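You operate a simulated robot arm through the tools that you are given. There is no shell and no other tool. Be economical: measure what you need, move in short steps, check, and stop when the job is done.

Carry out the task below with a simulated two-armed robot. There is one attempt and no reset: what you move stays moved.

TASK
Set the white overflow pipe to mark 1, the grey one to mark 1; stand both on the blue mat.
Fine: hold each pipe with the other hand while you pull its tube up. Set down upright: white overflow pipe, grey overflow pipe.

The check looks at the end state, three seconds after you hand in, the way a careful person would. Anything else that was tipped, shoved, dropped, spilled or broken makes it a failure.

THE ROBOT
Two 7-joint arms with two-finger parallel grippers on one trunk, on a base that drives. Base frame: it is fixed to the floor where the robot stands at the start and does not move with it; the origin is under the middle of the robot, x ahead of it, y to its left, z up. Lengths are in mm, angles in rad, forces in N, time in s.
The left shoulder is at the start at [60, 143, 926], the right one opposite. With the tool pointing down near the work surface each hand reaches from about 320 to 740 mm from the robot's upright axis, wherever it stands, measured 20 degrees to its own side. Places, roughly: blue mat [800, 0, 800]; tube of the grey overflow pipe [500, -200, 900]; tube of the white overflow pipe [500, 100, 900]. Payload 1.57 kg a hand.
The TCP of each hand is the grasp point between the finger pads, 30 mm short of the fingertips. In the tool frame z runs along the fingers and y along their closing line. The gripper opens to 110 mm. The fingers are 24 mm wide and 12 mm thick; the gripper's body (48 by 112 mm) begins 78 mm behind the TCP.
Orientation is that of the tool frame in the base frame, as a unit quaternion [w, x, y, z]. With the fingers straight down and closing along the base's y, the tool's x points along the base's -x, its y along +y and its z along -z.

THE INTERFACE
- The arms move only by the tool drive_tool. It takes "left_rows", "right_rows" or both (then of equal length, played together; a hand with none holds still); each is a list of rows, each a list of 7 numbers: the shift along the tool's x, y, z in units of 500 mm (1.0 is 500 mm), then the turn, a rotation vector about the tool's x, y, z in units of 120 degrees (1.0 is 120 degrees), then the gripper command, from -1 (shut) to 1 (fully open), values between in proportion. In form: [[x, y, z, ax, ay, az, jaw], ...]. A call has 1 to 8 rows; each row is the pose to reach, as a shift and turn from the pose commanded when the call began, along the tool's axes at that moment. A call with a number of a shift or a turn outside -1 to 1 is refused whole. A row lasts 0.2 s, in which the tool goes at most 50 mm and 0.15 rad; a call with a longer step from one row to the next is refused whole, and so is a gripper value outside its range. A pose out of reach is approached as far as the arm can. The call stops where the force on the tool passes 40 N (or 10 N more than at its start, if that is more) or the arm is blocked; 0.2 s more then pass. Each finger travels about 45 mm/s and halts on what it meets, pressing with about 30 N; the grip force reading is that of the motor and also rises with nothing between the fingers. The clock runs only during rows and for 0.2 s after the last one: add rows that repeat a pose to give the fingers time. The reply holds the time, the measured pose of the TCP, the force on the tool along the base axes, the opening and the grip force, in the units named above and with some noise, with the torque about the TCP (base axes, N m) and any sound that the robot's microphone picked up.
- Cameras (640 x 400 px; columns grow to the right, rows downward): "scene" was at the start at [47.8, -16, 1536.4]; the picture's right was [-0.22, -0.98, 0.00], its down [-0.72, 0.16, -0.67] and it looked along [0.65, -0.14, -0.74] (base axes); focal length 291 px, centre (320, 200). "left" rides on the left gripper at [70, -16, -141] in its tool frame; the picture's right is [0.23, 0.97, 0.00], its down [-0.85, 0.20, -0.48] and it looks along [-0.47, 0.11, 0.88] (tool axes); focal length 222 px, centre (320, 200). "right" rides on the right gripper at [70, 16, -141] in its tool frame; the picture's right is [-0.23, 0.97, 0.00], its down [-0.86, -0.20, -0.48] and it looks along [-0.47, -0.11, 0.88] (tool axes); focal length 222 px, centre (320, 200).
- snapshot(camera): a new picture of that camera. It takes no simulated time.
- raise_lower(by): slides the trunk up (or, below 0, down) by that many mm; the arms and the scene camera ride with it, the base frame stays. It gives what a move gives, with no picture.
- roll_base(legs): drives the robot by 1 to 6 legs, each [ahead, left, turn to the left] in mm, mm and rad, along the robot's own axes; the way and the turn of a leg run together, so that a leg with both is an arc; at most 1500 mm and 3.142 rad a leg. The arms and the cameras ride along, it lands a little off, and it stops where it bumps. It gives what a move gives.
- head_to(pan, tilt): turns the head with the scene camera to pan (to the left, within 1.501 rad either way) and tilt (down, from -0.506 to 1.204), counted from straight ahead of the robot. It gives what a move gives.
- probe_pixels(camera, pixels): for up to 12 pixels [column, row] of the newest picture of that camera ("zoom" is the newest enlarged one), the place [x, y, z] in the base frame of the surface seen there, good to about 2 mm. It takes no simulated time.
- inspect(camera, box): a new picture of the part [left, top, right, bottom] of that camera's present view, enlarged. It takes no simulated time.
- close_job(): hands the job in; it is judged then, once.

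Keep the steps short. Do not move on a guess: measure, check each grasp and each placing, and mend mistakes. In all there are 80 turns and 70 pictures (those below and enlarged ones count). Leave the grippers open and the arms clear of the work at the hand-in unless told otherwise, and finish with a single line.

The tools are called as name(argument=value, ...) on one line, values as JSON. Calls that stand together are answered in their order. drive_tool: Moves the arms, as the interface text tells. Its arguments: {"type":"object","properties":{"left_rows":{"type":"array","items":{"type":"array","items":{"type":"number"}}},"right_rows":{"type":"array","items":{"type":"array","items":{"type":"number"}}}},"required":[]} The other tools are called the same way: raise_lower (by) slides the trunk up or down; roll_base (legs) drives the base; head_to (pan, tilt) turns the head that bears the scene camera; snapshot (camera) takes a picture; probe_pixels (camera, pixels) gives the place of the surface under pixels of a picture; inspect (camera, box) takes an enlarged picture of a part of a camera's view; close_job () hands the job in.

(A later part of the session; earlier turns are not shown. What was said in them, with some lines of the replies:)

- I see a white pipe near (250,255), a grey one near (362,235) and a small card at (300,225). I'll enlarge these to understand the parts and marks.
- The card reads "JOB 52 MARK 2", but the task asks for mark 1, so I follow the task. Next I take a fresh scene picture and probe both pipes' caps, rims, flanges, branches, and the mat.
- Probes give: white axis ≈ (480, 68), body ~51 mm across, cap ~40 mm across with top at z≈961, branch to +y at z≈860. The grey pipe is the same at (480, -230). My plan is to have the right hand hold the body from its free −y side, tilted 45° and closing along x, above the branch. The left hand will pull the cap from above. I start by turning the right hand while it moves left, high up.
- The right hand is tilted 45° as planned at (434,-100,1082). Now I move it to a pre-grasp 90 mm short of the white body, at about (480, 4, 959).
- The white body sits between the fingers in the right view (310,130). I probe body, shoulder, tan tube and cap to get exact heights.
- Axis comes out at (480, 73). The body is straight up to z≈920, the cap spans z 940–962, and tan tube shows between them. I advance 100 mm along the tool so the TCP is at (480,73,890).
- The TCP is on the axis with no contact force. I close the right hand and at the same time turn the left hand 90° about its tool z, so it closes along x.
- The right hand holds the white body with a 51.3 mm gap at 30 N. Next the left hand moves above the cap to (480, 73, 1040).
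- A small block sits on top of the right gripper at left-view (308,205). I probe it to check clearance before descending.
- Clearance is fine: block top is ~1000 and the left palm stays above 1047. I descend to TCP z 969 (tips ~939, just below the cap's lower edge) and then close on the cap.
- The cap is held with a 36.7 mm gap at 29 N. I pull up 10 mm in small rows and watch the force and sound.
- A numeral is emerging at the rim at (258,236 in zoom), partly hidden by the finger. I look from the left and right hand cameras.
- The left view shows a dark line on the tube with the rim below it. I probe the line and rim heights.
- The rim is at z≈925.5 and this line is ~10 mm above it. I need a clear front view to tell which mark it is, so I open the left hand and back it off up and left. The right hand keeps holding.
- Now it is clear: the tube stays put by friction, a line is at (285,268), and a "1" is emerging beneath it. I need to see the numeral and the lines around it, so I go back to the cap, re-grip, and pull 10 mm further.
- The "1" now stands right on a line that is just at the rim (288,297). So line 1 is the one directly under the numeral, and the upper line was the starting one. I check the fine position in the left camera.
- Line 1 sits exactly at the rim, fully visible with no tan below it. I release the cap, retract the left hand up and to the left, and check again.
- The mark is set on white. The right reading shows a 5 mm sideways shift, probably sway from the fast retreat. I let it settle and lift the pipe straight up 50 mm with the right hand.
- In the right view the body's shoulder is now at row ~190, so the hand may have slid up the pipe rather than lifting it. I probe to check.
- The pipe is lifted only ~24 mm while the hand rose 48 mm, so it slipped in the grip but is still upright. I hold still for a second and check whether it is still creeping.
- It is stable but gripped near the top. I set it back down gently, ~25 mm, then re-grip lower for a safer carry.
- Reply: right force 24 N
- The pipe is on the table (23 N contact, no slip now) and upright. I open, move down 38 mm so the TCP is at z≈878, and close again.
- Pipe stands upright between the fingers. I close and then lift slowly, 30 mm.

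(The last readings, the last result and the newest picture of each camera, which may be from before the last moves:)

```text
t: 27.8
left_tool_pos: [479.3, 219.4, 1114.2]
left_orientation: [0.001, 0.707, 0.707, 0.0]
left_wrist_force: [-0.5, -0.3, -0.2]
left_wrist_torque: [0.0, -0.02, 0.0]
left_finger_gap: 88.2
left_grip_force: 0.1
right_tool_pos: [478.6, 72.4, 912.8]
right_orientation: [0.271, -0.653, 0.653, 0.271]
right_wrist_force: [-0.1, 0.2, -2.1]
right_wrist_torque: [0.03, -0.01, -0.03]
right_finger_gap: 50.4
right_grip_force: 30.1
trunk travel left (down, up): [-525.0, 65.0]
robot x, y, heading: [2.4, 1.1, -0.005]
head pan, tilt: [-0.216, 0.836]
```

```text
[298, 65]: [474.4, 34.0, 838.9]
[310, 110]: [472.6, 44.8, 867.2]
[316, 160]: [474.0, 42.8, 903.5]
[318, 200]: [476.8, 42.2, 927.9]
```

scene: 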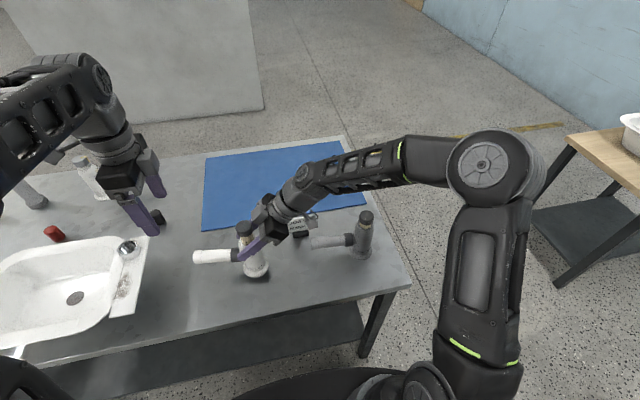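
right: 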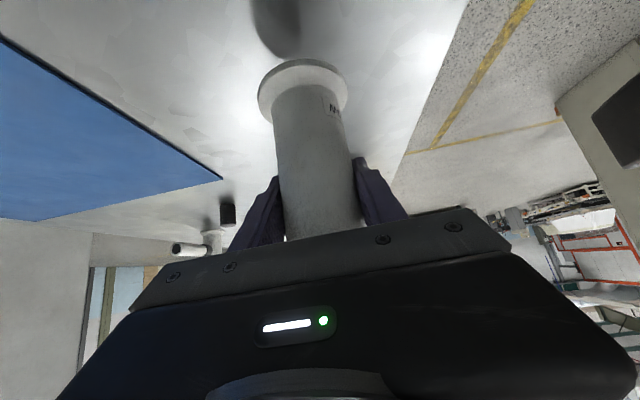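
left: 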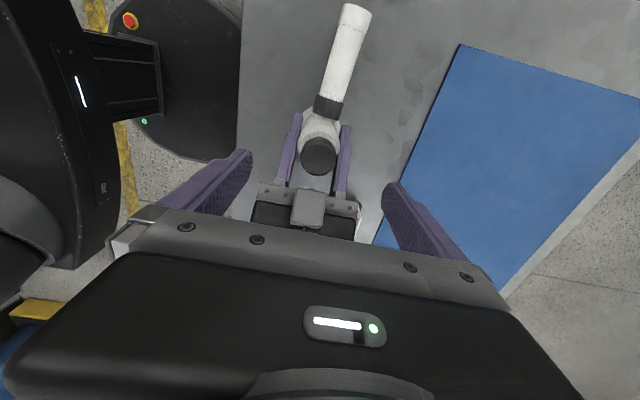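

No slip this time (34 mm lift, pipe unchanged in the hand). I carry it forward 240 mm in x at this height; the path is clear of the card (y −105…−40, top z 870).

drive_tool(right_rows=[[-0.01, -0.03, -0.01, 0, 0, 0, -1], [-0.015, -0.08, -0.015, 0, 0, 0, -1], [-0.015, -0.14, -0.015, 0, 0, 0, -1], [-0.015, -0.2, -0.015, 0, 0, 0, -1], [-0.015, -0.26, -0.015, 0, 0, 0, -1], [-0.015, -0.32, -0.015, 0, 0, 0, -1], [-0.015, -0.37, -0.015, 0, 0, 0, -1], [-0.015, -0.4, -0.015, 0, 0, 0, -1]])

drive_tool(right_rows=[[0, -0.03, 0, 0, 0, 0, -1], [0, -0.06, 0, 0, 0, 0, -1], [0, -0.08, 0, 0, 0, 0, -1], [0, -0.08, 0, 0, 0, 0, -1]])

snapshot(camera="scene")

snapshot(camera="right")

```text
t: 29.6
left_tool_pos: [479.6, 219.6, 1112.6]
left_orientation: [-0.001, 0.707, 0.707, 0.0]
left_wrist_force: [0.4, -0.1, 0.3]
left_wrist_torque: [0.0, -0.02, 0.02]
left_finger_gap: 88.1
left_grip_force: 0.1
right_tool_pos: [677.6, 72.7, 923.3]
right_orientation: [0.271, -0.653, 0.653, 0.271]
right_wrist_force: [-0.2, -1.0, -2.4]
right_wrist_torque: [0.02, 0.08, 0.0]
right_finger_gap: 50.9
right_grip_force: 29.7
trunk travel left (down, up): [-525.0, 65.0]
robot x, y, heading: [1.0, 0.8, 0.004]
head pan, tilt: [-0.216, 0.836]
```

```text
t: 30.6
left_tool_pos: [478.6, 218.4, 1114.0]
left_orientation: [0.0, 0.707, 0.708, 0.0]
left_wrist_force: [-0.2, 0.0, 0.6]
left_wrist_torque: [-0.02, -0.02, 0.04]
left_finger_gap: 88.2
left_grip_force: 0.1
right_tool_pos: [699.4, 72.5, 923.2]
right_orientation: [0.271, -0.653, 0.653, 0.271]
right_wrist_force: [1.1, 0.7, -1.7]
right_wrist_torque: [-0.02, -0.04, -0.01]
right_finger_gap: 50.6
right_grip_force: 30.2
right hand out of reach, approached as far as the arm can: row 2, 3, 4
trunk travel left (down, up): [-525.0, 65.0]
robot x, y, heading: [-2.4, -0.3, -0.004]
head pan, tilt: [-0.216, 0.836]
```

```text
36 pictures are left
```

scene: 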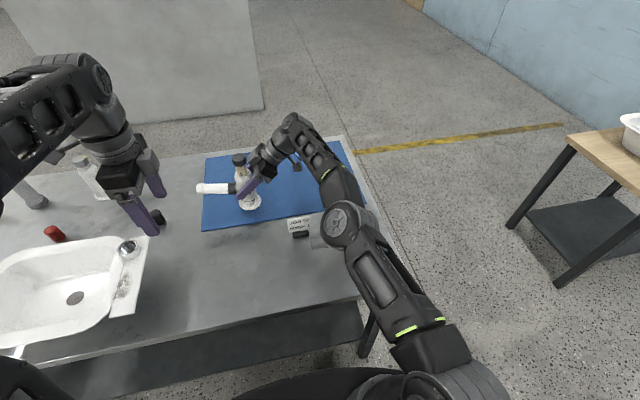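

```text
35 pictures are left
```

right: 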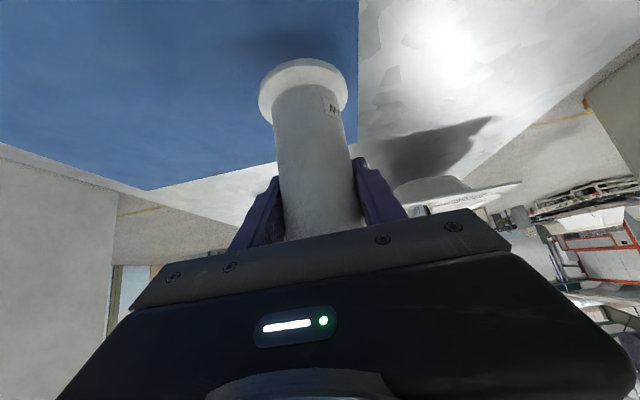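

The right arm reached its limit at x=699 with the pipe over the mat. I probe the mat edge, the base front and the elbow to decide whether to roll forward a bit.

probe_pixels(camera="scene", pixels=[[250, 222], [280, 218], [330, 372], [330, 390], [348, 228], [315, 243], [330, 185], [250, 208], [358, 262]])

```text
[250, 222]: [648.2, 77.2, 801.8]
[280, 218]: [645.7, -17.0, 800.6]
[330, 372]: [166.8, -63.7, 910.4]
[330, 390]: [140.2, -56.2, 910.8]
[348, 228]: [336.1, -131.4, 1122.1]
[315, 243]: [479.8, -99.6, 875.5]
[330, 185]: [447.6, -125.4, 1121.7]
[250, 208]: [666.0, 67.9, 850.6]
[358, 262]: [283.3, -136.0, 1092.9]
```

The mat edge is at x≈649, and there is >150 mm between the robot front (x≈175) and the table edge (347). I roll 50 mm ahead with the pipe still lifted, for a safer margin.

roll_base(legs=[[50, 0, 0]])

snapshot(camera="scene")

```text
t: 31.5
left_tool_pos: [530.9, 220.1, 1112.5]
left_orientation: [0.0, 0.707, 0.707, -0.001]
left_wrist_force: [-0.2, 0.1, 0.4]
left_wrist_torque: [-0.01, 0.04, 0.05]
left_finger_gap: 88.2
left_grip_force: 0.2
right_tool_pos: [749.8, 72.8, 923.2]
right_orientation: [0.27, -0.653, 0.653, 0.271]
right_wrist_force: [-0.8, 0.1, -2.0]
right_wrist_torque: [0.02, 0.06, 0.03]
right_finger_gap: 50.5
right_grip_force: 29.5
trunk travel left (down, up): [-525.0, 65.0]
robot x, y, heading: [49.4, 3.3, -0.001]
head pan, tilt: [-0.216, 0.836]
```

```text
34 pictures are left
```

scene: 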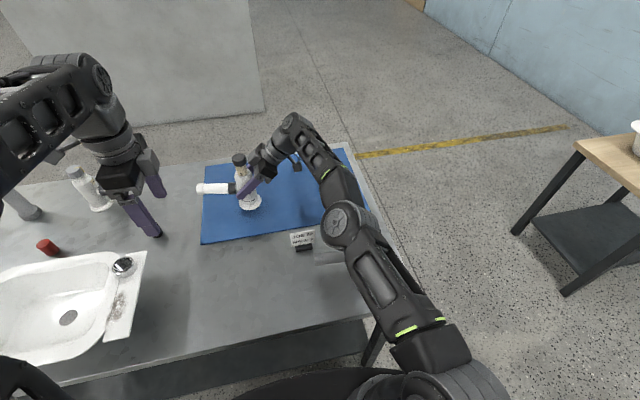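

Now at x=750, pipe fully over the mat. TCP was 878.4 with the pipe on the table and the mat is ~3 mm thicker, so I lower ~41 mm gently, coming back slightly in x.

drive_tool(right_rows=[[0.0, 0.03, 0.0, 0, 0, 0, -1], [0.012, 0.03, 0.012, 0, 0, 0, -1], [0.024, 0.03, 0.024, 0, 0, 0, -1], [0.036, 0.03, 0.036, 0, 0, 0, -1], [0.046, 0.03, 0.046, 0, 0, 0, -1], [0.052, 0.03, 0.052, 0, 0, 0, -1], [0.056, 0.03, 0.056, 0, 0, 0, -1], [0.058, 0.03, 0.058, 0, 0, 0, -1]])

inspect(camera="scene", box=[180, 140, 300, 220])

snapshot(camera="right")

```text
t: 33.3
left_tool_pos: [529.8, 219.4, 1114.0]
left_orientation: [0.001, 0.708, 0.706, 0.001]
left_wrist_force: [-0.1, -0.8, -0.8]
left_wrist_torque: [0.01, -0.02, -0.02]
left_finger_gap: 88.1
left_grip_force: 0.1
right_tool_pos: [733.9, 72.6, 883.1]
right_orientation: [-0.271, 0.654, -0.653, -0.27]
right_wrist_force: [-0.6, -0.4, 1.1]
right_wrist_torque: [-0.01, -0.04, 0.02]
right_finger_gap: 50.7
right_grip_force: 30.3
right hand out of reach, approached as far as the arm can: row 1
trunk travel left (down, up): [-525.0, 65.0]
robot x, y, heading: [50.8, -4.9, -0.001]
head pan, tilt: [-0.216, 0.836]
```

```text
5.00 times, centred on (240, 180) of scene
```

zoom: 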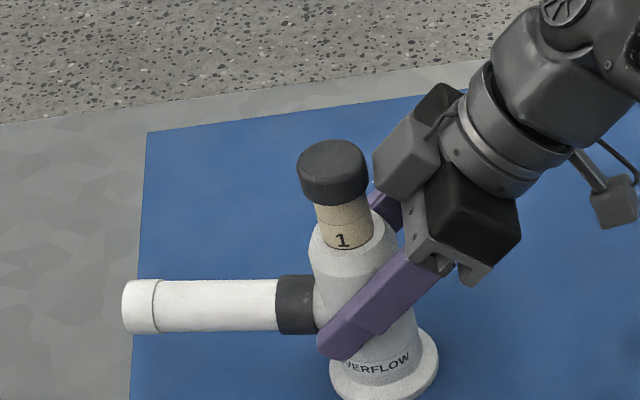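

```text
32 pictures are left
```

right: 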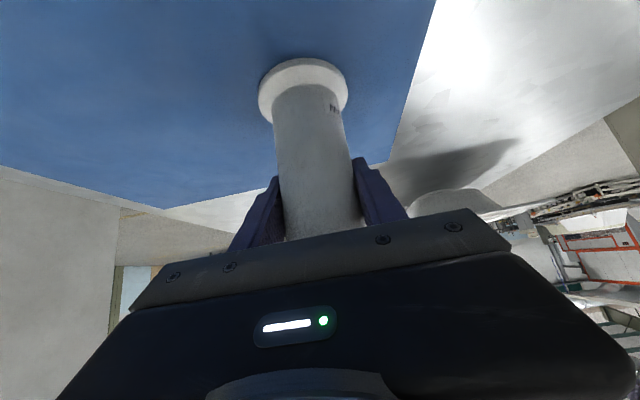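

Force changed from −2 to +1 N, so it is near or at contact. I lower in 1 mm rows to confirm.

drive_tool(right_rows=[[0.0014, 0, 0.0014, 0, 0, 0, -1], [0.0028, 0, 0.0028, 0, 0, 0, -1], [0.0028, 0, 0.0028, 0, 0, 0, -1]])

```text
t: 34.1
left_tool_pos: [527.6, 219.7, 1114.9]
left_orientation: [0.001, 0.706, 0.708, 0.0]
left_wrist_force: [0.2, 0.4, -0.1]
left_wrist_torque: [0.01, 0.02, 0.0]
left_finger_gap: 87.8
left_grip_force: 0.0
right_tool_pos: [733.1, 70.8, 884.3]
right_orientation: [-0.272, 0.653, -0.653, -0.27]
right_wrist_force: [1.8, -2.3, 16.3]
right_wrist_torque: [-0.62, -0.16, 0.02]
right_finger_gap: 50.5
right_grip_force: 30.4
trunk travel left (down, up): [-525.0, 65.0]
robot x, y, heading: [50.8, -1.0, 0.001]
head pan, tilt: [-0.216, 0.836]
```

Firm contact at 16 N. I ease off 1 mm, open slowly, and retreat back along the tool axis.

drive_tool(right_rows=[[-0.0014, 0, -0.0014, 0, 0, 0, -1], [-0.0014, 0, -0.0014, 0, 0, 0, 1], [-0.0014, 0, -0.0014, 0, 0, 0, 1], [-0.0014, 0, -0.0014, 0, 0, 0, 1], [-0.0014, 0, -0.0014, 0, 0, 0, 1], [-0.0014, 0, -0.0014, 0, 0, 0, 1]])

drive_tool(right_rows=[[0, 0, -0.05, 0, 0, 0, 1], [0, 0, -0.11, 0, 0, 0, 1], [0, 0, -0.18, 0, 0, 0, 1], [0, 0, -0.25, 0, 0, 0, 1], [0, 0, -0.3, 0, 0, 0, 1], [0, 0, -0.3, 0, 0, 0, 1]])

snapshot(camera="scene")

inspect(camera="scene", box=[180, 140, 300, 220])

```text
t: 35.5
left_tool_pos: [529.7, 219.5, 1114.4]
left_orientation: [0.001, 0.707, 0.707, 0.001]
left_wrist_force: [0.3, 0.0, 0.6]
left_wrist_torque: [0.01, -0.01, 0.0]
left_finger_gap: 88.0
left_grip_force: 0.0
right_tool_pos: [734.7, 72.9, 882.3]
right_orientation: [-0.27, 0.654, -0.653, -0.27]
right_wrist_force: [0.8, -0.3, 0.6]
right_wrist_torque: [0.01, 0.0, 0.01]
right_finger_gap: 109.9
right_grip_force: 0.1
trunk travel left (down, up): [-525.0, 65.0]
robot x, y, heading: [50.7, 1.7, 0.005]
head pan, tilt: [-0.216, 0.836]
```

```text
t: 36.9
left_tool_pos: [528.9, 219.6, 1113.2]
left_orientation: [0.0, 0.708, 0.707, 0.0]
left_wrist_force: [0.1, -0.4, 0.2]
left_wrist_torque: [-0.01, -0.03, 0.04]
left_finger_gap: 88.1
left_grip_force: 0.0
right_tool_pos: [733.5, -33.9, 987.1]
right_orientation: [-0.27, 0.654, -0.653, -0.271]
right_wrist_force: [0.6, 0.2, 0.0]
right_wrist_torque: [0.03, 0.04, -0.02]
right_finger_gap: 110.0
right_grip_force: 0.1
trunk travel left (down, up): [-525.0, 65.0]
robot x, y, heading: [50.6, -0.6, 0.002]
head pan, tilt: [-0.216, 0.836]
```

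```text
31 pictures are left
```

scene: 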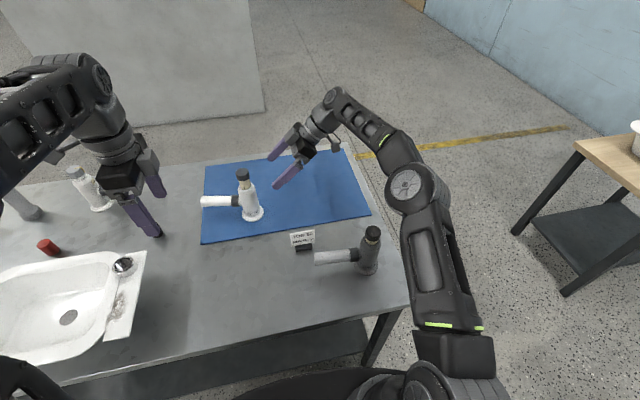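

```text
5.00 times, centred on (240, 180) of scene
```

zoom: 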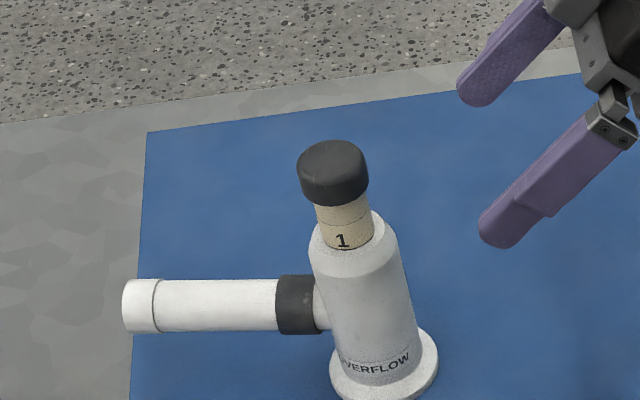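

White stands upright on the mat with mark 1 showing. For grey I copy the same geometry: roll back 50 mm, then 290 mm to the right, so grey lies relative to the robot as white did. The arms are high and clear of both pipes.

roll_base(legs=[[-50, 0, 0], [0, -290, 0]])

snapshot(camera="scene")

```text
t: 39.5
left_tool_pos: [478.1, -71.7, 1113.3]
left_orientation: [0.0, 0.707, 0.707, 0.001]
left_wrist_force: [0.5, -0.6, 1.2]
left_wrist_torque: [0.03, -0.03, -0.02]
left_finger_gap: 87.7
left_grip_force: 0.2
right_tool_pos: [682.5, -324.9, 986.8]
right_orientation: [0.27, -0.653, 0.654, 0.27]
right_wrist_force: [0.2, 0.3, 0.2]
right_wrist_torque: [0.02, -0.04, -0.01]
right_finger_gap: 110.1
right_grip_force: 0.1
trunk travel left (down, up): [-525.0, 65.0]
robot x, y, heading: [-0.7, -290.3, -0.005]
head pan, tilt: [-0.216, 0.836]
```

```text
29 pictures are left
```

scene: 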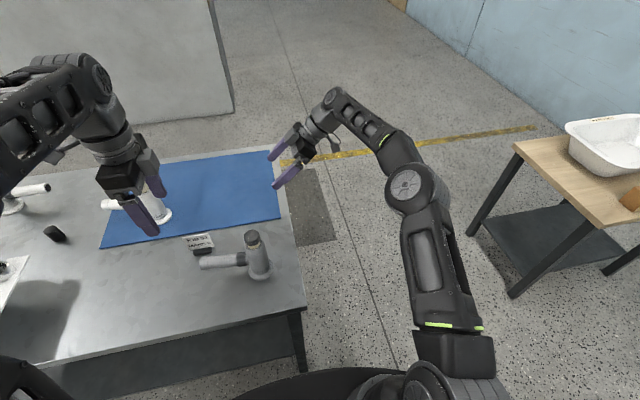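

Positions are as planned. I bring the right hand back to a pre-grasp at about (480, −300, 960) beside the grey pipe.

drive_tool(right_rows=[[0, 0.081, 0, 0, 0, 0, 1], [0, 0.162, 0, 0, 0, 0, 1], [0, 0.243, 0, 0, 0, 0, 1], [0, 0.324, 0, 0, 0, 0, 1], [0, 0.405, 0, 0, 0, 0, 1], [0.003, 0.405, 0.0735, 0, 0, 0, 1], [0.003, 0.405, 0.0735, 0, 0, 0, 1]])

snapshot(camera="right")

inspect(camera="scene", box=[190, 210, 310, 290])

```text
t: 41.0
left_tool_pos: [478.5, -71.4, 1113.7]
left_orientation: [0.0, 0.708, 0.706, 0.0]
left_wrist_force: [0.4, -0.4, 0.7]
left_wrist_torque: [0.02, -0.03, 0.0]
left_finger_gap: 87.9
left_grip_force: 0.0
right_tool_pos: [479.7, -298.1, 960.9]
right_orientation: [0.272, -0.652, 0.654, 0.27]
right_wrist_force: [-0.5, 0.4, 0.5]
right_wrist_torque: [0.0, 0.01, -0.02]
right_finger_gap: 110.1
right_grip_force: 0.1
trunk travel left (down, up): [-525.0, 65.0]
robot x, y, heading: [2.2, -293.0, -0.004]
head pan, tilt: [-0.216, 0.836]
```

```text
28 pictures are left
```

right: 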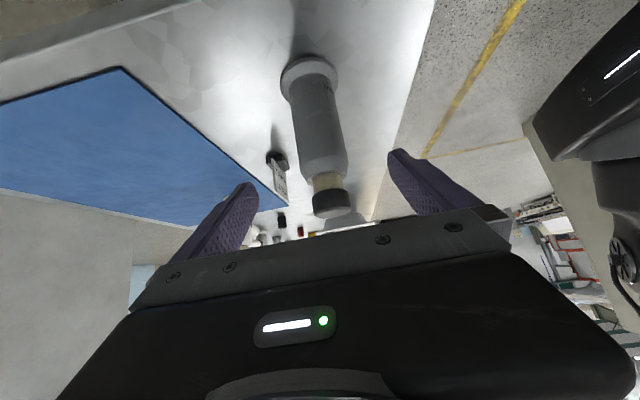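

```text
5.00 times, centred on (250, 250) of scene
```

zoom: 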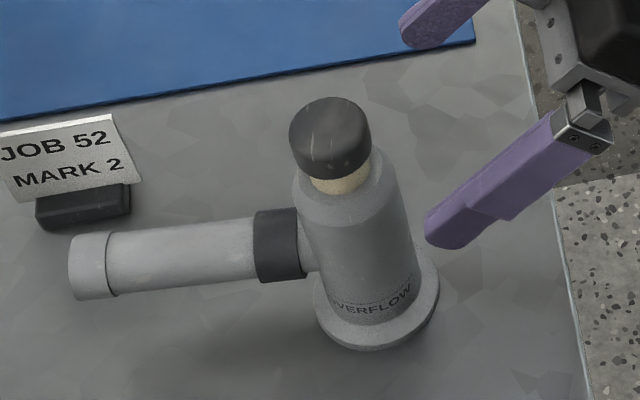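

probe_pixels(camera="right", pixels=[[312, 110], [318, 140], [294, 120], [333, 120], [322, 168], [327, 183], [330, 196], [331, 205]])

probe_pixels(camera="zoom", pixels=[[330, 125], [333, 170], [345, 188], [350, 240], [275, 220], [90, 245], [340, 200]])

```text
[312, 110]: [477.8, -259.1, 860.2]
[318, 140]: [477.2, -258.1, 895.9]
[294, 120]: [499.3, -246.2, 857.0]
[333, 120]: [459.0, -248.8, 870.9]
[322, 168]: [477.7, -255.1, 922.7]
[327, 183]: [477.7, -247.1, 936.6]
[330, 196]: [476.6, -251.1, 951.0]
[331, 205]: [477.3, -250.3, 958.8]
```

```text
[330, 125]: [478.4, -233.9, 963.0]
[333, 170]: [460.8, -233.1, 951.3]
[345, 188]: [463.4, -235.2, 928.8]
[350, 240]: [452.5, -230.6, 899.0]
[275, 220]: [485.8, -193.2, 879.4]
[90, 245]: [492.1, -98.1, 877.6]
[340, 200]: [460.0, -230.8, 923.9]
```

Grey axis is (479, −232). I advance to TCP (479, −232, 880), the lower grip that carried well, then close.

drive_tool(right_rows=[[0.005, 0.002, 0.06, 0, 0, 0, 1], [0.012, 0.002, 0.12, 0, 0, 0, 1], [0.018, 0.002, 0.17, 0, 0, 0, 1], [0.021, 0.002, 0.208, 0, 0, 0, 1], [0.021, 0.002, 0.208, 0, 0, 0, 1]])

drive_tool(right_rows=[[0, 0, 0, 0, 0, 0, -1], [0, 0, 0, 0, 0, 0, -1], [0, 0, 0, 0, 0, 0, -1], [0, 0, 0, 0, 0, 0, -1], [0, 0, 0, 0, 0, 0, -1], [0, 0, 0, 0, 0, 0, -1]])

snapshot(camera="scene")

```text
t: 42.2
left_tool_pos: [479.8, -71.2, 1113.4]
left_orientation: [0.0, 0.708, 0.706, 0.001]
left_wrist_force: [1.1, -0.9, 0.4]
left_wrist_torque: [-0.03, 0.01, 0.02]
left_finger_gap: 88.0
left_grip_force: 0.0
right_tool_pos: [478.8, -233.0, 878.1]
right_orientation: [0.272, -0.652, 0.654, 0.27]
right_wrist_force: [-0.5, 0.9, 0.4]
right_wrist_torque: [0.0, 0.02, 0.01]
right_finger_gap: 110.0
right_grip_force: 0.0
trunk travel left (down, up): [-525.0, 65.0]
robot x, y, heading: [-1.2, -285.8, -0.001]
head pan, tilt: [-0.216, 0.836]
```

```text
t: 43.6
left_tool_pos: [478.1, -70.9, 1114.1]
left_orientation: [0.001, 0.708, 0.706, 0.001]
left_wrist_force: [0.1, -0.5, 0.4]
left_wrist_torque: [-0.02, 0.01, -0.02]
left_finger_gap: 87.8
left_grip_force: 0.1
right_tool_pos: [479.7, -232.6, 878.4]
right_orientation: [0.271, -0.652, 0.654, 0.27]
right_wrist_force: [-0.5, 0.1, 0.1]
right_wrist_torque: [0.01, -0.05, 0.02]
right_finger_gap: 51.2
right_grip_force: 29.7
trunk travel left (down, up): [-525.0, 65.0]
robot x, y, heading: [-0.7, -291.8, -0.003]
head pan, tilt: [-0.216, 0.836]
```

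```text
26 pictures are left
```

scene: 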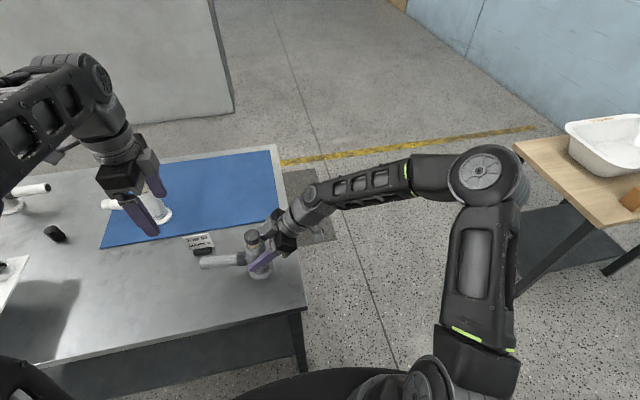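

Grey body held (51.2 mm, 30 N). The left hand now goes over the cap at (479,−233) and descends to z 969.

drive_tool(left_rows=[[-0.09, 0, 0, 0, 0, 0, 0.6], [-0.18, 0, 0, 0, 0, 0, 0.6], [-0.26, 0.001, 0.02, 0, 0, 0, 0.6], [-0.323, 0.001, 0.06, 0, 0, 0, 0.6], [-0.323, 0.001, 0.13, 0, 0, 0, 0.6], [-0.323, 0.001, 0.2, 0, 0, 0, 0.6], [-0.323, 0.001, 0.26, 0, 0, 0, 0.6], [-0.323, 0.001, 0.26, 0, 0, 0, 0.6]])

snapshot(camera="left")

```text
t: 45.5
left_tool_pos: [480.8, -232.0, 980.7]
left_orientation: [0.001, 0.708, 0.706, 0.0]
left_wrist_force: [0.3, -0.1, 0.0]
left_wrist_torque: [0.01, 0.02, -0.01]
left_finger_gap: 88.2
left_grip_force: 0.0
right_tool_pos: [479.8, -233.1, 878.6]
right_orientation: [0.27, -0.653, 0.653, 0.271]
right_wrist_force: [0.6, 0.0, 1.5]
right_wrist_torque: [0.01, 0.0, -0.02]
right_finger_gap: 51.4
right_grip_force: 30.1
trunk travel left (down, up): [-525.0, 65.0]
robot x, y, heading: [-1.1, -290.9, -0.002]
head pan, tilt: [-0.216, 0.836]
```

```text
25 pictures are left
```

left: 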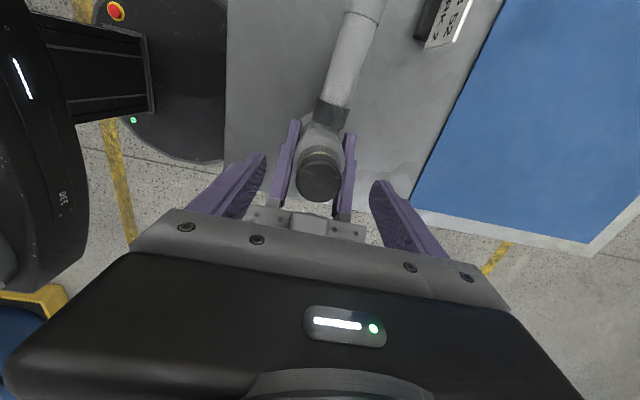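

The cap is centred between the left fingers. I descend the last 12 mm to z 969 and close.

drive_tool(left_rows=[[0, -0.003, 0.012, 0, 0, 0, 0.6], [0, -0.003, 0.0235, 0, 0, 0, 0.6], [0, -0.003, 0.0235, 0, 0, 0, 0.0], [0, -0.003, 0.0235, 0, 0, 0, -1], [0, -0.003, 0.0235, 0, 0, 0, -1], [0, -0.003, 0.0235, 0, 0, 0, -1], [0, -0.003, 0.0235, 0, 0, 0, -1], [0, -0.003, 0.0235, 0, 0, 0, -1]])

```text
t: 47.2
left_tool_pos: [478.7, -232.3, 970.5]
left_orientation: [0.0, 0.707, 0.707, 0.0]
left_wrist_force: [7.2, 0.3, -1.1]
left_wrist_torque: [0.09, -0.06, 0.05]
left_finger_gap: 36.9
left_grip_force: 29.8
right_tool_pos: [477.9, -232.9, 877.8]
right_orientation: [-0.27, 0.654, -0.653, -0.27]
right_wrist_force: [-7.3, -0.3, 2.2]
right_wrist_torque: [-0.02, -0.73, 0.03]
right_finger_gap: 51.1
right_grip_force: 29.7
trunk travel left (down, up): [-525.0, 65.0]
robot x, y, heading: [-1.2, -289.6, -0.002]
head pan, tilt: [-0.216, 0.836]
```

Cap held (36.9 mm). I pull up 17 mm slowly; the white needed about 21 mm.

drive_tool(left_rows=[[0, 0, -0.005, 0, 0, 0, -1], [0, 0, -0.01, 0, 0, 0, -1], [0, 0, -0.015, 0, 0, 0, -1], [0, 0, -0.02, 0, 0, 0, -1], [0, 0, -0.025, 0, 0, 0, -1], [0, 0, -0.03, 0, 0, 0, -1], [0, 0, -0.034, 0, 0, 0, -1], [0, 0, -0.034, 0, 0, 0, -1]])

inspect(camera="scene", box=[235, 222, 275, 254])

inspect(camera="left", box=[290, 115, 350, 175])

```text
t: 49.0
left_tool_pos: [478.2, -232.4, 989.9]
left_orientation: [0.001, 0.708, 0.707, 0.001]
left_wrist_force: [13.7, -6.9, -0.7]
left_wrist_torque: [-0.29, -0.68, 0.03]
left_finger_gap: 36.6
left_grip_force: 29.7
right_tool_pos: [478.7, -233.7, 879.9]
right_orientation: [-0.27, 0.654, -0.652, -0.271]
right_wrist_force: [-14.0, 7.3, 2.1]
right_wrist_torque: [-0.41, -0.74, 0.0]
right_finger_gap: 51.4
right_grip_force: 29.9
trunk travel left (down, up): [-525.0, 65.0]
robot x, y, heading: [-5.6, -291.2, -0.003]
head pan, tilt: [-0.216, 0.836]
```

```text
12.50 times, centred on (255, 238) of scene
```

zoom: 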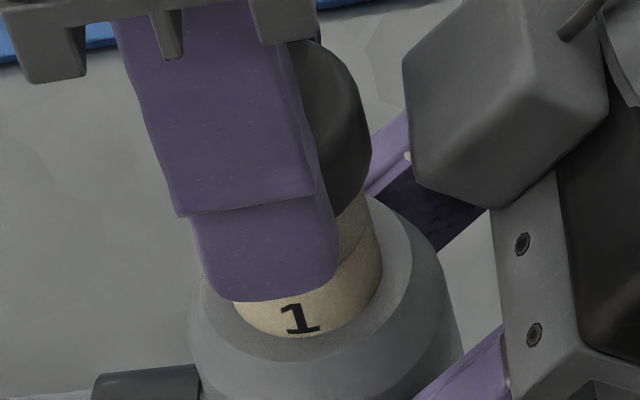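

```text
6.67 times, centred on (320, 145) of left
```

zoom: 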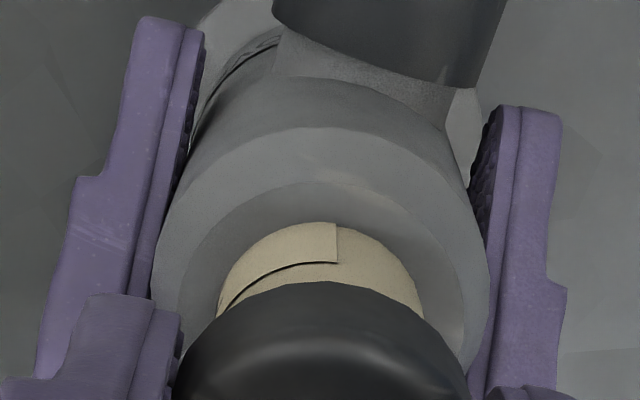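

The "1" is fully out with its foot just above the rim, but the line is not visible yet. I pull 2 mm more.

drive_tool(left_rows=[[0, 0, -0.002, 0, 0, 0, -1], [0, 0, -0.004, 0, 0, 0, -1], [0, 0, -0.004, 0, 0, 0, -1]])

inspect(camera="scene", box=[244, 238, 264, 254])

inspect(camera="left", box=[290, 125, 350, 173])

```text
t: 49.9
left_tool_pos: [477.7, -232.7, 992.1]
left_orientation: [0.001, 0.708, 0.707, 0.0]
left_wrist_force: [13.9, -6.7, -1.5]
left_wrist_torque: [-0.34, -0.68, 0.0]
left_finger_gap: 36.4
left_grip_force: 30.0
right_tool_pos: [478.0, -233.0, 878.6]
right_orientation: [0.271, -0.653, 0.654, 0.271]
right_wrist_force: [-15.4, 7.3, 3.1]
right_wrist_torque: [-0.36, -0.81, -0.04]
right_finger_gap: 51.1
right_grip_force: 30.1
trunk travel left (down, up): [-525.0, 65.0]
robot x, y, heading: [-3.2, -290.8, -0.005]
head pan, tilt: [-0.216, 0.836]
```

```text
16.00 times, centred on (254, 246) of scene
```

zoom: 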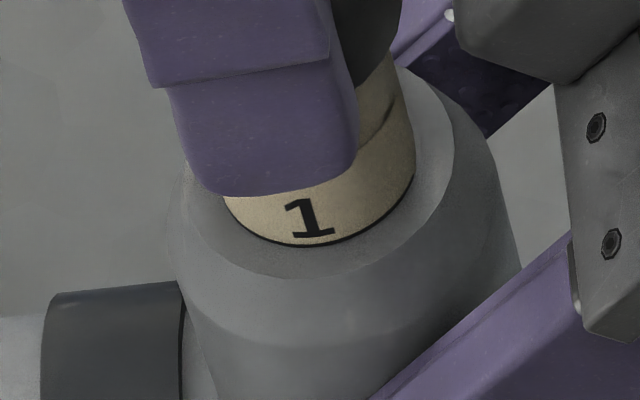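

```text
8.33 times, centred on (320, 149) of left
```

zoom: 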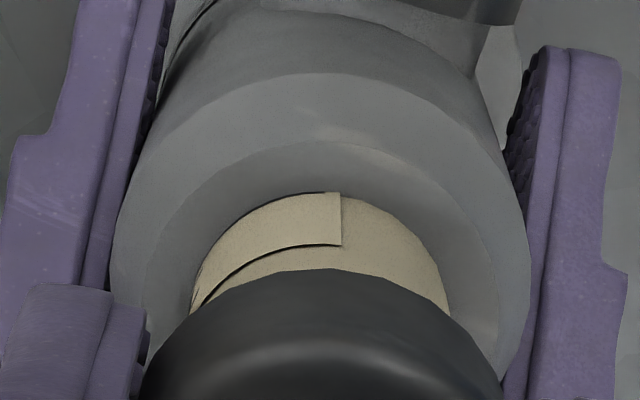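

Line 1 is at the rim, just showing under the numeral in both views. I release and retract the left hand straight up first, then left.

drive_tool(left_rows=[[0, 0, 0, 0, 0, 0, 0.6], [0, 0, 0, 0, 0, 0, 0.6], [0, 0, 0, 0, 0, 0, 0.6], [0, 0, 0, 0, 0, 0, 0.6], [0, 0, -0.06, 0, 0, 0, 0.6], [0, 0, -0.13, 0, 0, 0, 0.6], [0, 0, -0.2, 0, 0, 0, 0.6], [0, 0, -0.25, 0, 0, 0, 0.6]])

drive_tool(left_rows=[[0.06, 0, 0, 0, 0, 0, 0.6], [0.14, 0, 0, 0, 0, 0, 0.6], [0.22, 0, 0, 0, 0, 0, 0.6], [0.3, 0, 0, 0, 0, 0, 0.6], [0.36, 0, 0, 0, 0, 0, 0.6], [0.4, 0, 0, 0, 0, 0, 0.6], [0.4, 0, 0, 0, 0, 0, 0.6]])

inspect(camera="scene", box=[234, 224, 274, 256])

snapshot(camera="right")

```text
t: 51.6
left_tool_pos: [478.3, -230.3, 1098.4]
left_orientation: [0.001, 0.708, 0.707, 0.001]
left_wrist_force: [-0.2, 0.2, 0.1]
left_wrist_torque: [-0.05, 0.02, -0.02]
left_finger_gap: 88.0
left_grip_force: 0.0
left hand out of reach, approached as far as the arm can: row 8
right_tool_pos: [478.9, -231.6, 879.4]
right_orientation: [0.271, -0.652, 0.655, 0.269]
right_wrist_force: [0.7, -0.1, 1.3]
right_wrist_torque: [0.01, 0.0, 0.02]
right_finger_gap: 51.1
right_grip_force: 30.1
trunk travel left (down, up): [-525.0, 65.0]
robot x, y, heading: [-1.4, -287.7, -0.003]
head pan, tilt: [-0.216, 0.836]
```

```text
t: 53.2
left_tool_pos: [477.0, -31.1, 1099.5]
left_orientation: [0.0, 0.708, 0.706, 0.001]
left_wrist_force: [-0.6, -0.9, 0.0]
left_wrist_torque: [0.0, 0.02, -0.02]
left_finger_gap: 88.1
left_grip_force: 0.1
right_tool_pos: [479.4, -233.1, 878.6]
right_orientation: [0.27, -0.653, 0.654, 0.27]
right_wrist_force: [-0.9, -0.1, -0.1]
right_wrist_torque: [-0.01, -0.01, 0.01]
right_finger_gap: 51.2
right_grip_force: 29.6
trunk travel left (down, up): [-525.0, 65.0]
robot x, y, heading: [-3.0, -293.3, -0.003]
head pan, tilt: [-0.216, 0.836]
```

```text
12.50 times, centred on (254, 240) of scene
```

zoom: 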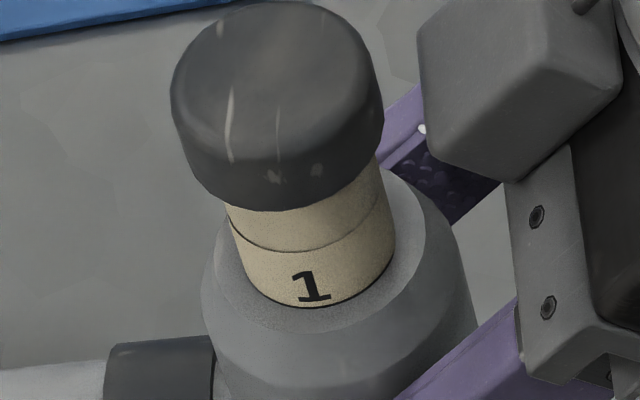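

```text
19 pictures are left
```

right: 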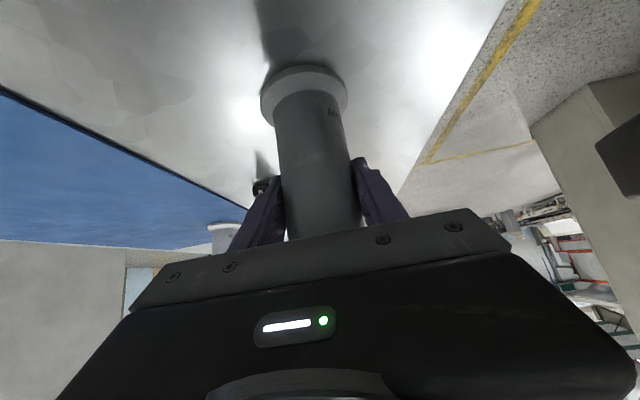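

Grey is set to mark 1. I lift slowly, ~80 mm in two calls, so the branch (bottom z≈845) clears the card (top z≈870).

drive_tool(right_rows=[[-0.007, 0, -0.007, 0, 0, 0, -1], [-0.014, 0, -0.014, 0, 0, 0, -1], [-0.021, 0, -0.021, 0, 0, 0, -1], [-0.028, 0, -0.028, 0, 0, 0, -1], [-0.035, 0, -0.035, 0, 0, 0, -1], [-0.042, 0, -0.042, 0, 0, 0, -1], [-0.049, 0, -0.049, 0, 0, 0, -1], [-0.056, 0, -0.056, 0, 0, 0, -1]])

drive_tool(right_rows=[[-0.007, 0, -0.007, 0, 0, 0, -1], [-0.014, 0, -0.014, 0, 0, 0, -1], [-0.021, 0, -0.021, 0, 0, 0, -1], [-0.028, 0, -0.028, 0, 0, 0, -1], [-0.035, 0, -0.035, 0, 0, 0, -1], [-0.042, 0, -0.042, 0, 0, 0, -1], [-0.049, 0, -0.049, 0, 0, 0, -1], [-0.056, 0, -0.056, 0, 0, 0, -1]])

snapshot(camera="right")

snapshot(camera="scene")

```text
t: 55.0
left_tool_pos: [476.8, -30.7, 1100.2]
left_orientation: [0.0, 0.708, 0.706, 0.001]
left_wrist_force: [0.5, 0.0, -0.3]
left_wrist_torque: [-0.01, -0.01, 0.0]
left_finger_gap: 88.1
left_grip_force: 0.0
right_tool_pos: [479.6, -232.5, 918.8]
right_orientation: [0.271, -0.653, 0.653, 0.271]
right_wrist_force: [1.0, -0.2, -1.2]
right_wrist_torque: [-0.01, 0.03, 0.0]
right_finger_gap: 50.9
right_grip_force: 30.0
trunk travel left (down, up): [-525.0, 65.0]
robot x, y, heading: [-2.0, -286.0, -0.006]
head pan, tilt: [-0.216, 0.836]
```

```text
t: 56.9
left_tool_pos: [477.3, -32.6, 1100.7]
left_orientation: [0.0, 0.708, 0.706, 0.0]
left_wrist_force: [0.2, 0.1, 0.1]
left_wrist_torque: [0.0, 0.01, 0.03]
left_finger_gap: 88.3
left_grip_force: 0.1
right_tool_pos: [479.4, -233.8, 957.6]
right_orientation: [0.27, -0.653, 0.654, 0.271]
right_wrist_force: [0.1, 0.1, -2.1]
right_wrist_torque: [-0.04, -0.04, -0.01]
right_finger_gap: 51.1
right_grip_force: 30.4
trunk travel left (down, up): [-525.0, 65.0]
robot x, y, heading: [-0.9, -290.2, -0.0]
head pan, tilt: [-0.216, 0.836]
```

```text
18 pictures are left
```

right: 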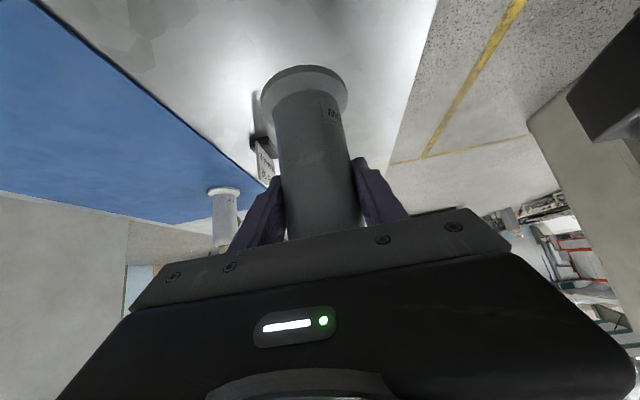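

```text
17 pictures are left
```

scene: 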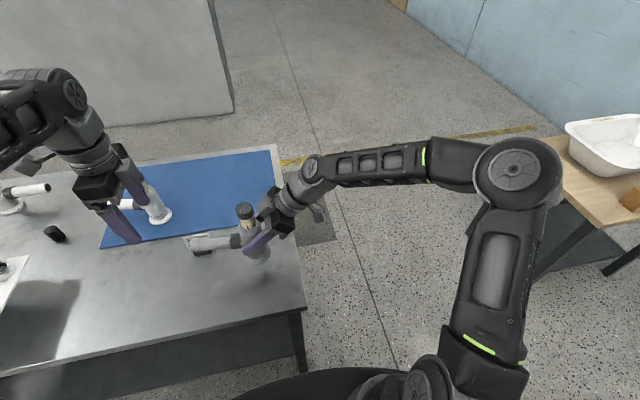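

Lifted 79 mm with no slip, and the branch is well above the card. I carry it forward 210 mm.

drive_tool(right_rows=[[0, -0.03, 0, 0, 0, 0, -1], [0, -0.08, 0, 0, 0, 0, -1], [0, -0.14, 0, 0, 0, 0, -1], [0, -0.2, 0, 0, 0, 0, -1], [0, -0.26, 0, 0, 0, 0, -1], [0, -0.32, 0, 0, 0, 0, -1], [0, -0.37, 0, 0, 0, 0, -1], [0, -0.4, 0, 0, 0, 0, -1]])

roll_base(legs=[[55, 0, 0]])

snapshot(camera="scene")

snapshot(camera="right")

```text
t: 58.6
left_tool_pos: [478.1, -30.9, 1099.5]
left_orientation: [0.001, 0.708, 0.707, 0.0]
left_wrist_force: [1.2, -0.5, 0.4]
left_wrist_torque: [0.01, 0.01, -0.01]
left_finger_gap: 87.9
left_grip_force: 0.0
right_tool_pos: [678.8, -233.3, 957.3]
right_orientation: [0.272, -0.653, 0.654, 0.271]
right_wrist_force: [-0.5, 0.4, -1.5]
right_wrist_torque: [0.0, 0.0, 0.01]
right_finger_gap: 50.9
right_grip_force: 30.4
trunk travel left (down, up): [-525.0, 65.0]
robot x, y, heading: [-4.6, -291.3, 0.001]
head pan, tilt: [-0.216, 0.836]
```

```text
t: 59.6
left_tool_pos: [533.1, -30.9, 1099.0]
left_orientation: [-0.001, 0.708, 0.706, -0.001]
left_wrist_force: [0.3, 0.6, 0.2]
left_wrist_torque: [-0.01, 0.03, -0.02]
left_finger_gap: 88.1
left_grip_force: 0.1
right_tool_pos: [734.1, -233.8, 957.2]
right_orientation: [0.27, -0.653, 0.654, 0.271]
right_wrist_force: [-0.3, -0.1, -2.0]
right_wrist_torque: [0.0, 0.01, 0.03]
right_finger_gap: 50.9
right_grip_force: 29.7
trunk travel left (down, up): [-525.0, 65.0]
robot x, y, heading: [52.3, -290.6, -0.003]
head pan, tilt: [-0.216, 0.836]
```

```text
16 pictures are left
```

scene: 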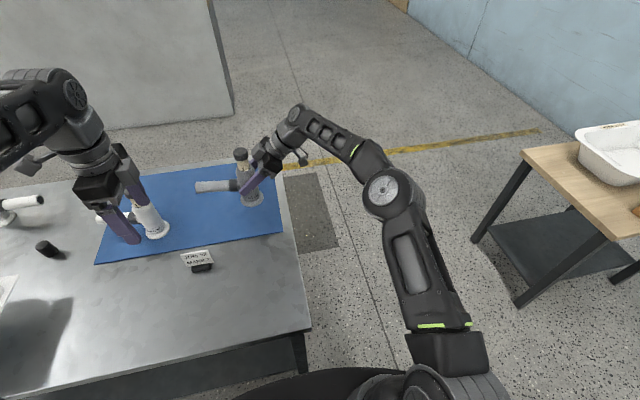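

```text
15 pictures are left
```

right: 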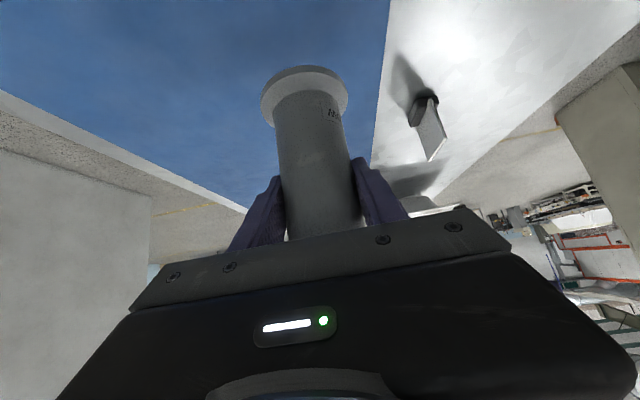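

Grey is over the mat at (734, −234), path clear. I lower 64 mm while shifting 14 mm left, then feel for contact.

drive_tool(right_rows=[[0.0088, 0, 0.0138, 0, 0, 0, -1], [0.0177, 0, 0.0276, 0, 0, 0, -1], [0.0265, 0, 0.0414, 0, 0, 0, -1], [0.0354, 0, 0.0552, 0, 0, 0, -1], [0.0442, 0, 0.069, 0, 0, 0, -1], [0.053, 0, 0.0827, 0, 0, 0, -1], [0.0619, 0, 0.0965, 0, 0, 0, -1], [0.0707, 0, 0.11, 0, 0, 0, -1]])

drive_tool(right_rows=[[0.004, 0, 0.004, 0, 0, 0, -1], [0.008, 0, 0.008, 0, 0, 0, -1], [0.011, 0, 0.011, 0, 0, 0, -1], [0.013, 0, 0.013, 0, 0, 0, -1], [0.0145, 0, 0.0145, 0, 0, 0, -1], [0.016, 0, 0.016, 0, 0, 0, -1], [0.016, 0, 0.016, 0, 0, 0, -1]])

```text
t: 61.4
left_tool_pos: [532.5, -31.8, 1099.1]
left_orientation: [0.0, 0.708, 0.706, 0.0]
left_wrist_force: [-0.2, -0.5, -0.5]
left_wrist_torque: [0.02, -0.02, 0.01]
left_finger_gap: 87.7
left_grip_force: 0.0
right_tool_pos: [731.6, -218.4, 894.9]
right_orientation: [0.271, -0.653, 0.654, 0.27]
right_wrist_force: [0.0, -0.4, -1.0]
right_wrist_torque: [-0.02, -0.02, -0.01]
right_finger_gap: 51.0
right_grip_force: 30.2
trunk travel left (down, up): [-525.0, 65.0]
robot x, y, heading: [50.9, -289.3, -0.004]
head pan, tilt: [-0.216, 0.836]
```

```text
t: 63.0
left_tool_pos: [532.3, -31.4, 1099.7]
left_orientation: [0.001, 0.708, 0.707, 0.001]
left_wrist_force: [-1.1, 0.7, -0.8]
left_wrist_torque: [0.01, -0.02, 0.03]
left_finger_gap: 88.2
left_grip_force: 0.1
right_tool_pos: [732.3, -219.7, 882.8]
right_orientation: [0.271, -0.653, 0.654, 0.27]
right_wrist_force: [-0.9, 0.4, -1.9]
right_wrist_torque: [-0.02, -0.01, -0.01]
right_finger_gap: 51.2
right_grip_force: 29.8
trunk travel left (down, up): [-525.0, 65.0]
robot x, y, heading: [57.0, -285.5, -0.007]
head pan, tilt: [-0.216, 0.836]
```

No contact yet at z 882.8. I lower another 3 mm in 1 mm rows.

drive_tool(right_rows=[[0.0014, 0, 0.0014, 0, 0, 0, -1], [0.0028, 0, 0.0028, 0, 0, 0, -1], [0.0028, 0, 0.0028, 0, 0, 0, -1]])

```text
t: 63.8
left_tool_pos: [530.8, -31.1, 1100.2]
left_orientation: [0.001, 0.708, 0.707, 0.0]
left_wrist_force: [0.0, 0.0, 0.8]
left_wrist_torque: [0.04, 0.01, 0.01]
left_finger_gap: 87.9
left_grip_force: 0.1
right_tool_pos: [732.2, -219.0, 882.5]
right_orientation: [0.271, -0.653, 0.654, 0.27]
right_wrist_force: [0.0, -1.5, 4.9]
right_wrist_torque: [0.02, 0.04, 0.02]
right_finger_gap: 50.8
right_grip_force: 29.3
trunk travel left (down, up): [-525.0, 65.0]
robot x, y, heading: [53.0, -289.7, 0.001]
head pan, tilt: [-0.216, 0.836]
```

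Contact at +4.9 N, so it rests on the mat. I open and retreat along the tool axis.

drive_tool(right_rows=[[0, 0, 0, 0, 0, 0, 1], [0, 0, 0, 0, 0, 0, 1], [0, 0, 0, 0, 0, 0, 1], [0, 0, 0, 0, 0, 0, 1], [0, 0, 0, 0, 0, 0, 1]])

drive_tool(right_rows=[[0, 0, -0.05, 0, 0, 0, 1], [0, 0, -0.11, 0, 0, 0, 1], [0, 0, -0.18, 0, 0, 0, 1], [0, 0, -0.25, 0, 0, 0, 1], [0, 0, -0.32, 0, 0, 0, 1], [0, 0, -0.36, 0, 0, 0, 1], [0, 0, -0.36, 0, 0, 0, 1]], left_rows=[[0, 0, 0, 0, 0, 0, 1], [0, -0.05, 0, 0, 0, 0, 1], [0, -0.12, 0, 0, 0, 0, 1], [0, -0.17, 0, 0, 0, 0, 1], [0, -0.2, 0, 0, 0, 0, 1], [0, -0.2, 0, 0, 0, 0, 1], [0, -0.2, 0, 0, 0, 0, 1]])

snapshot(camera="scene")

inspect(camera="scene", box=[180, 140, 300, 220])

inspect(camera="scene", box=[90, 165, 210, 245])

```text
t: 65.0
left_tool_pos: [532.3, -32.4, 1100.6]
left_orientation: [0.0, 0.707, 0.707, 0.001]
left_wrist_force: [-0.7, 0.5, -0.1]
left_wrist_torque: [-0.03, 0.0, -0.01]
left_finger_gap: 87.9
left_grip_force: 0.1
right_tool_pos: [731.7, -218.8, 880.5]
right_orientation: [0.271, -0.653, 0.653, 0.271]
right_wrist_force: [0.6, 0.0, -0.1]
right_wrist_torque: [0.04, 0.0, 0.04]
right_finger_gap: 109.8
right_grip_force: 0.0
trunk travel left (down, up): [-525.0, 65.0]
robot x, y, heading: [51.0, -289.1, 0.002]
head pan, tilt: [-0.216, 0.836]
```

```text
t: 66.6
left_tool_pos: [431.1, -31.5, 1099.5]
left_orientation: [0.001, 0.708, 0.706, 0.001]
left_wrist_force: [0.0, -0.1, -0.5]
left_wrist_torque: [0.0, 0.03, -0.01]
left_finger_gap: 110.0
left_grip_force: 0.0
right_tool_pos: [731.8, -347.2, 1008.6]
right_orientation: [0.271, -0.652, 0.654, 0.27]
right_wrist_force: [0.4, -0.4, 0.3]
right_wrist_torque: [0.01, 0.01, 0.01]
right_finger_gap: 110.0
right_grip_force: 0.0
trunk travel left (down, up): [-525.0, 65.0]
robot x, y, heading: [54.0, -292.6, -0.0]
head pan, tilt: [-0.216, 0.836]
```

```text
14 pictures are left
```

scene: 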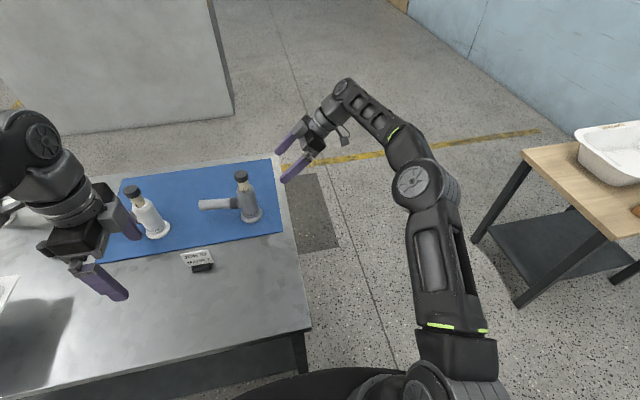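

```text
5.00 times, centred on (240, 180) of scene
```

zoom: 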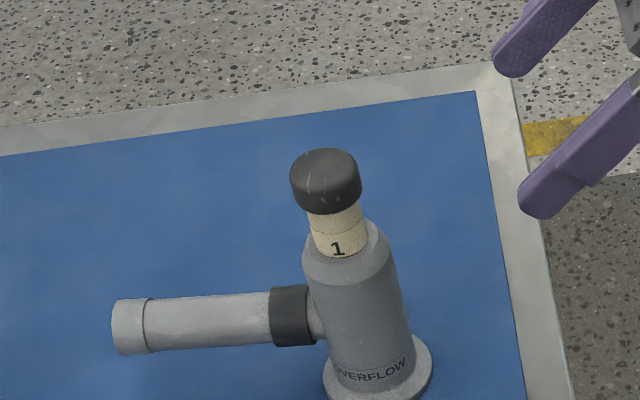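

```text
5.00 times, centred on (150, 205) of scene
```

zoom: 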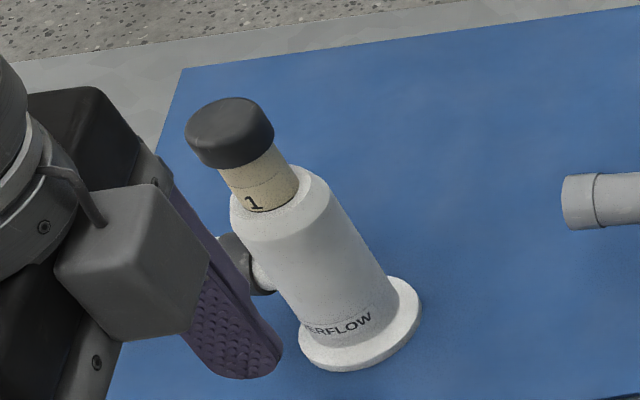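

Both stand on the mat showing "1". I take closer views to verify the marks, and probe points for uprightness.

inspect(camera="scene", box=[125, 182, 165, 214])

inspect(camera="scene", box=[226, 168, 266, 200])

probe_pixels(camera="scene", pixels=[[133, 190], [143, 212], [153, 228], [240, 174], [247, 195], [252, 212]])

```text
12.50 times, centred on (145, 198) of scene
```

zoom: 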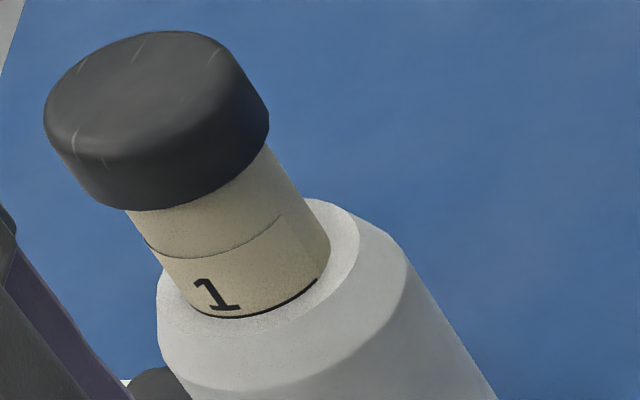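

```text
12.50 times, centred on (246, 184) of scene
```

zoom: 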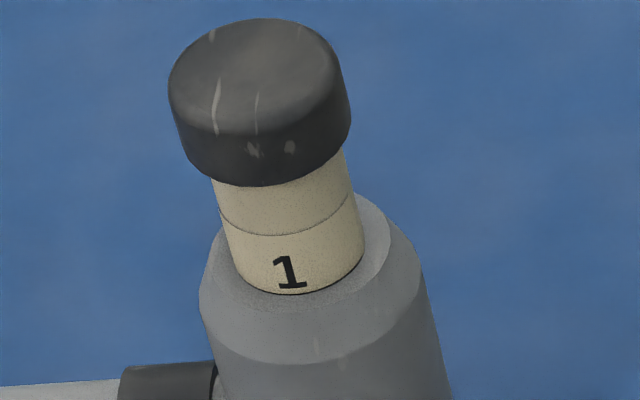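

```text
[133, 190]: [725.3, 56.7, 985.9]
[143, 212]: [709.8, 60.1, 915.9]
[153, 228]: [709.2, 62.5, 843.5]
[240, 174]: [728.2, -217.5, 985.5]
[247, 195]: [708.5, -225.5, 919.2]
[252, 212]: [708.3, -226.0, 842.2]
```

Both pipes are upright on the mat: the front faces are vertical within 1 mm and both cap tops are at z≈986. Line 1 is at the rim on each. The grippers are open and clear, so I hand in.

close_job()

```text
The job is handed in.
```

Handed in: the white and grey overflow pipes are both set to mark 1 and standing upright on the blue mat.
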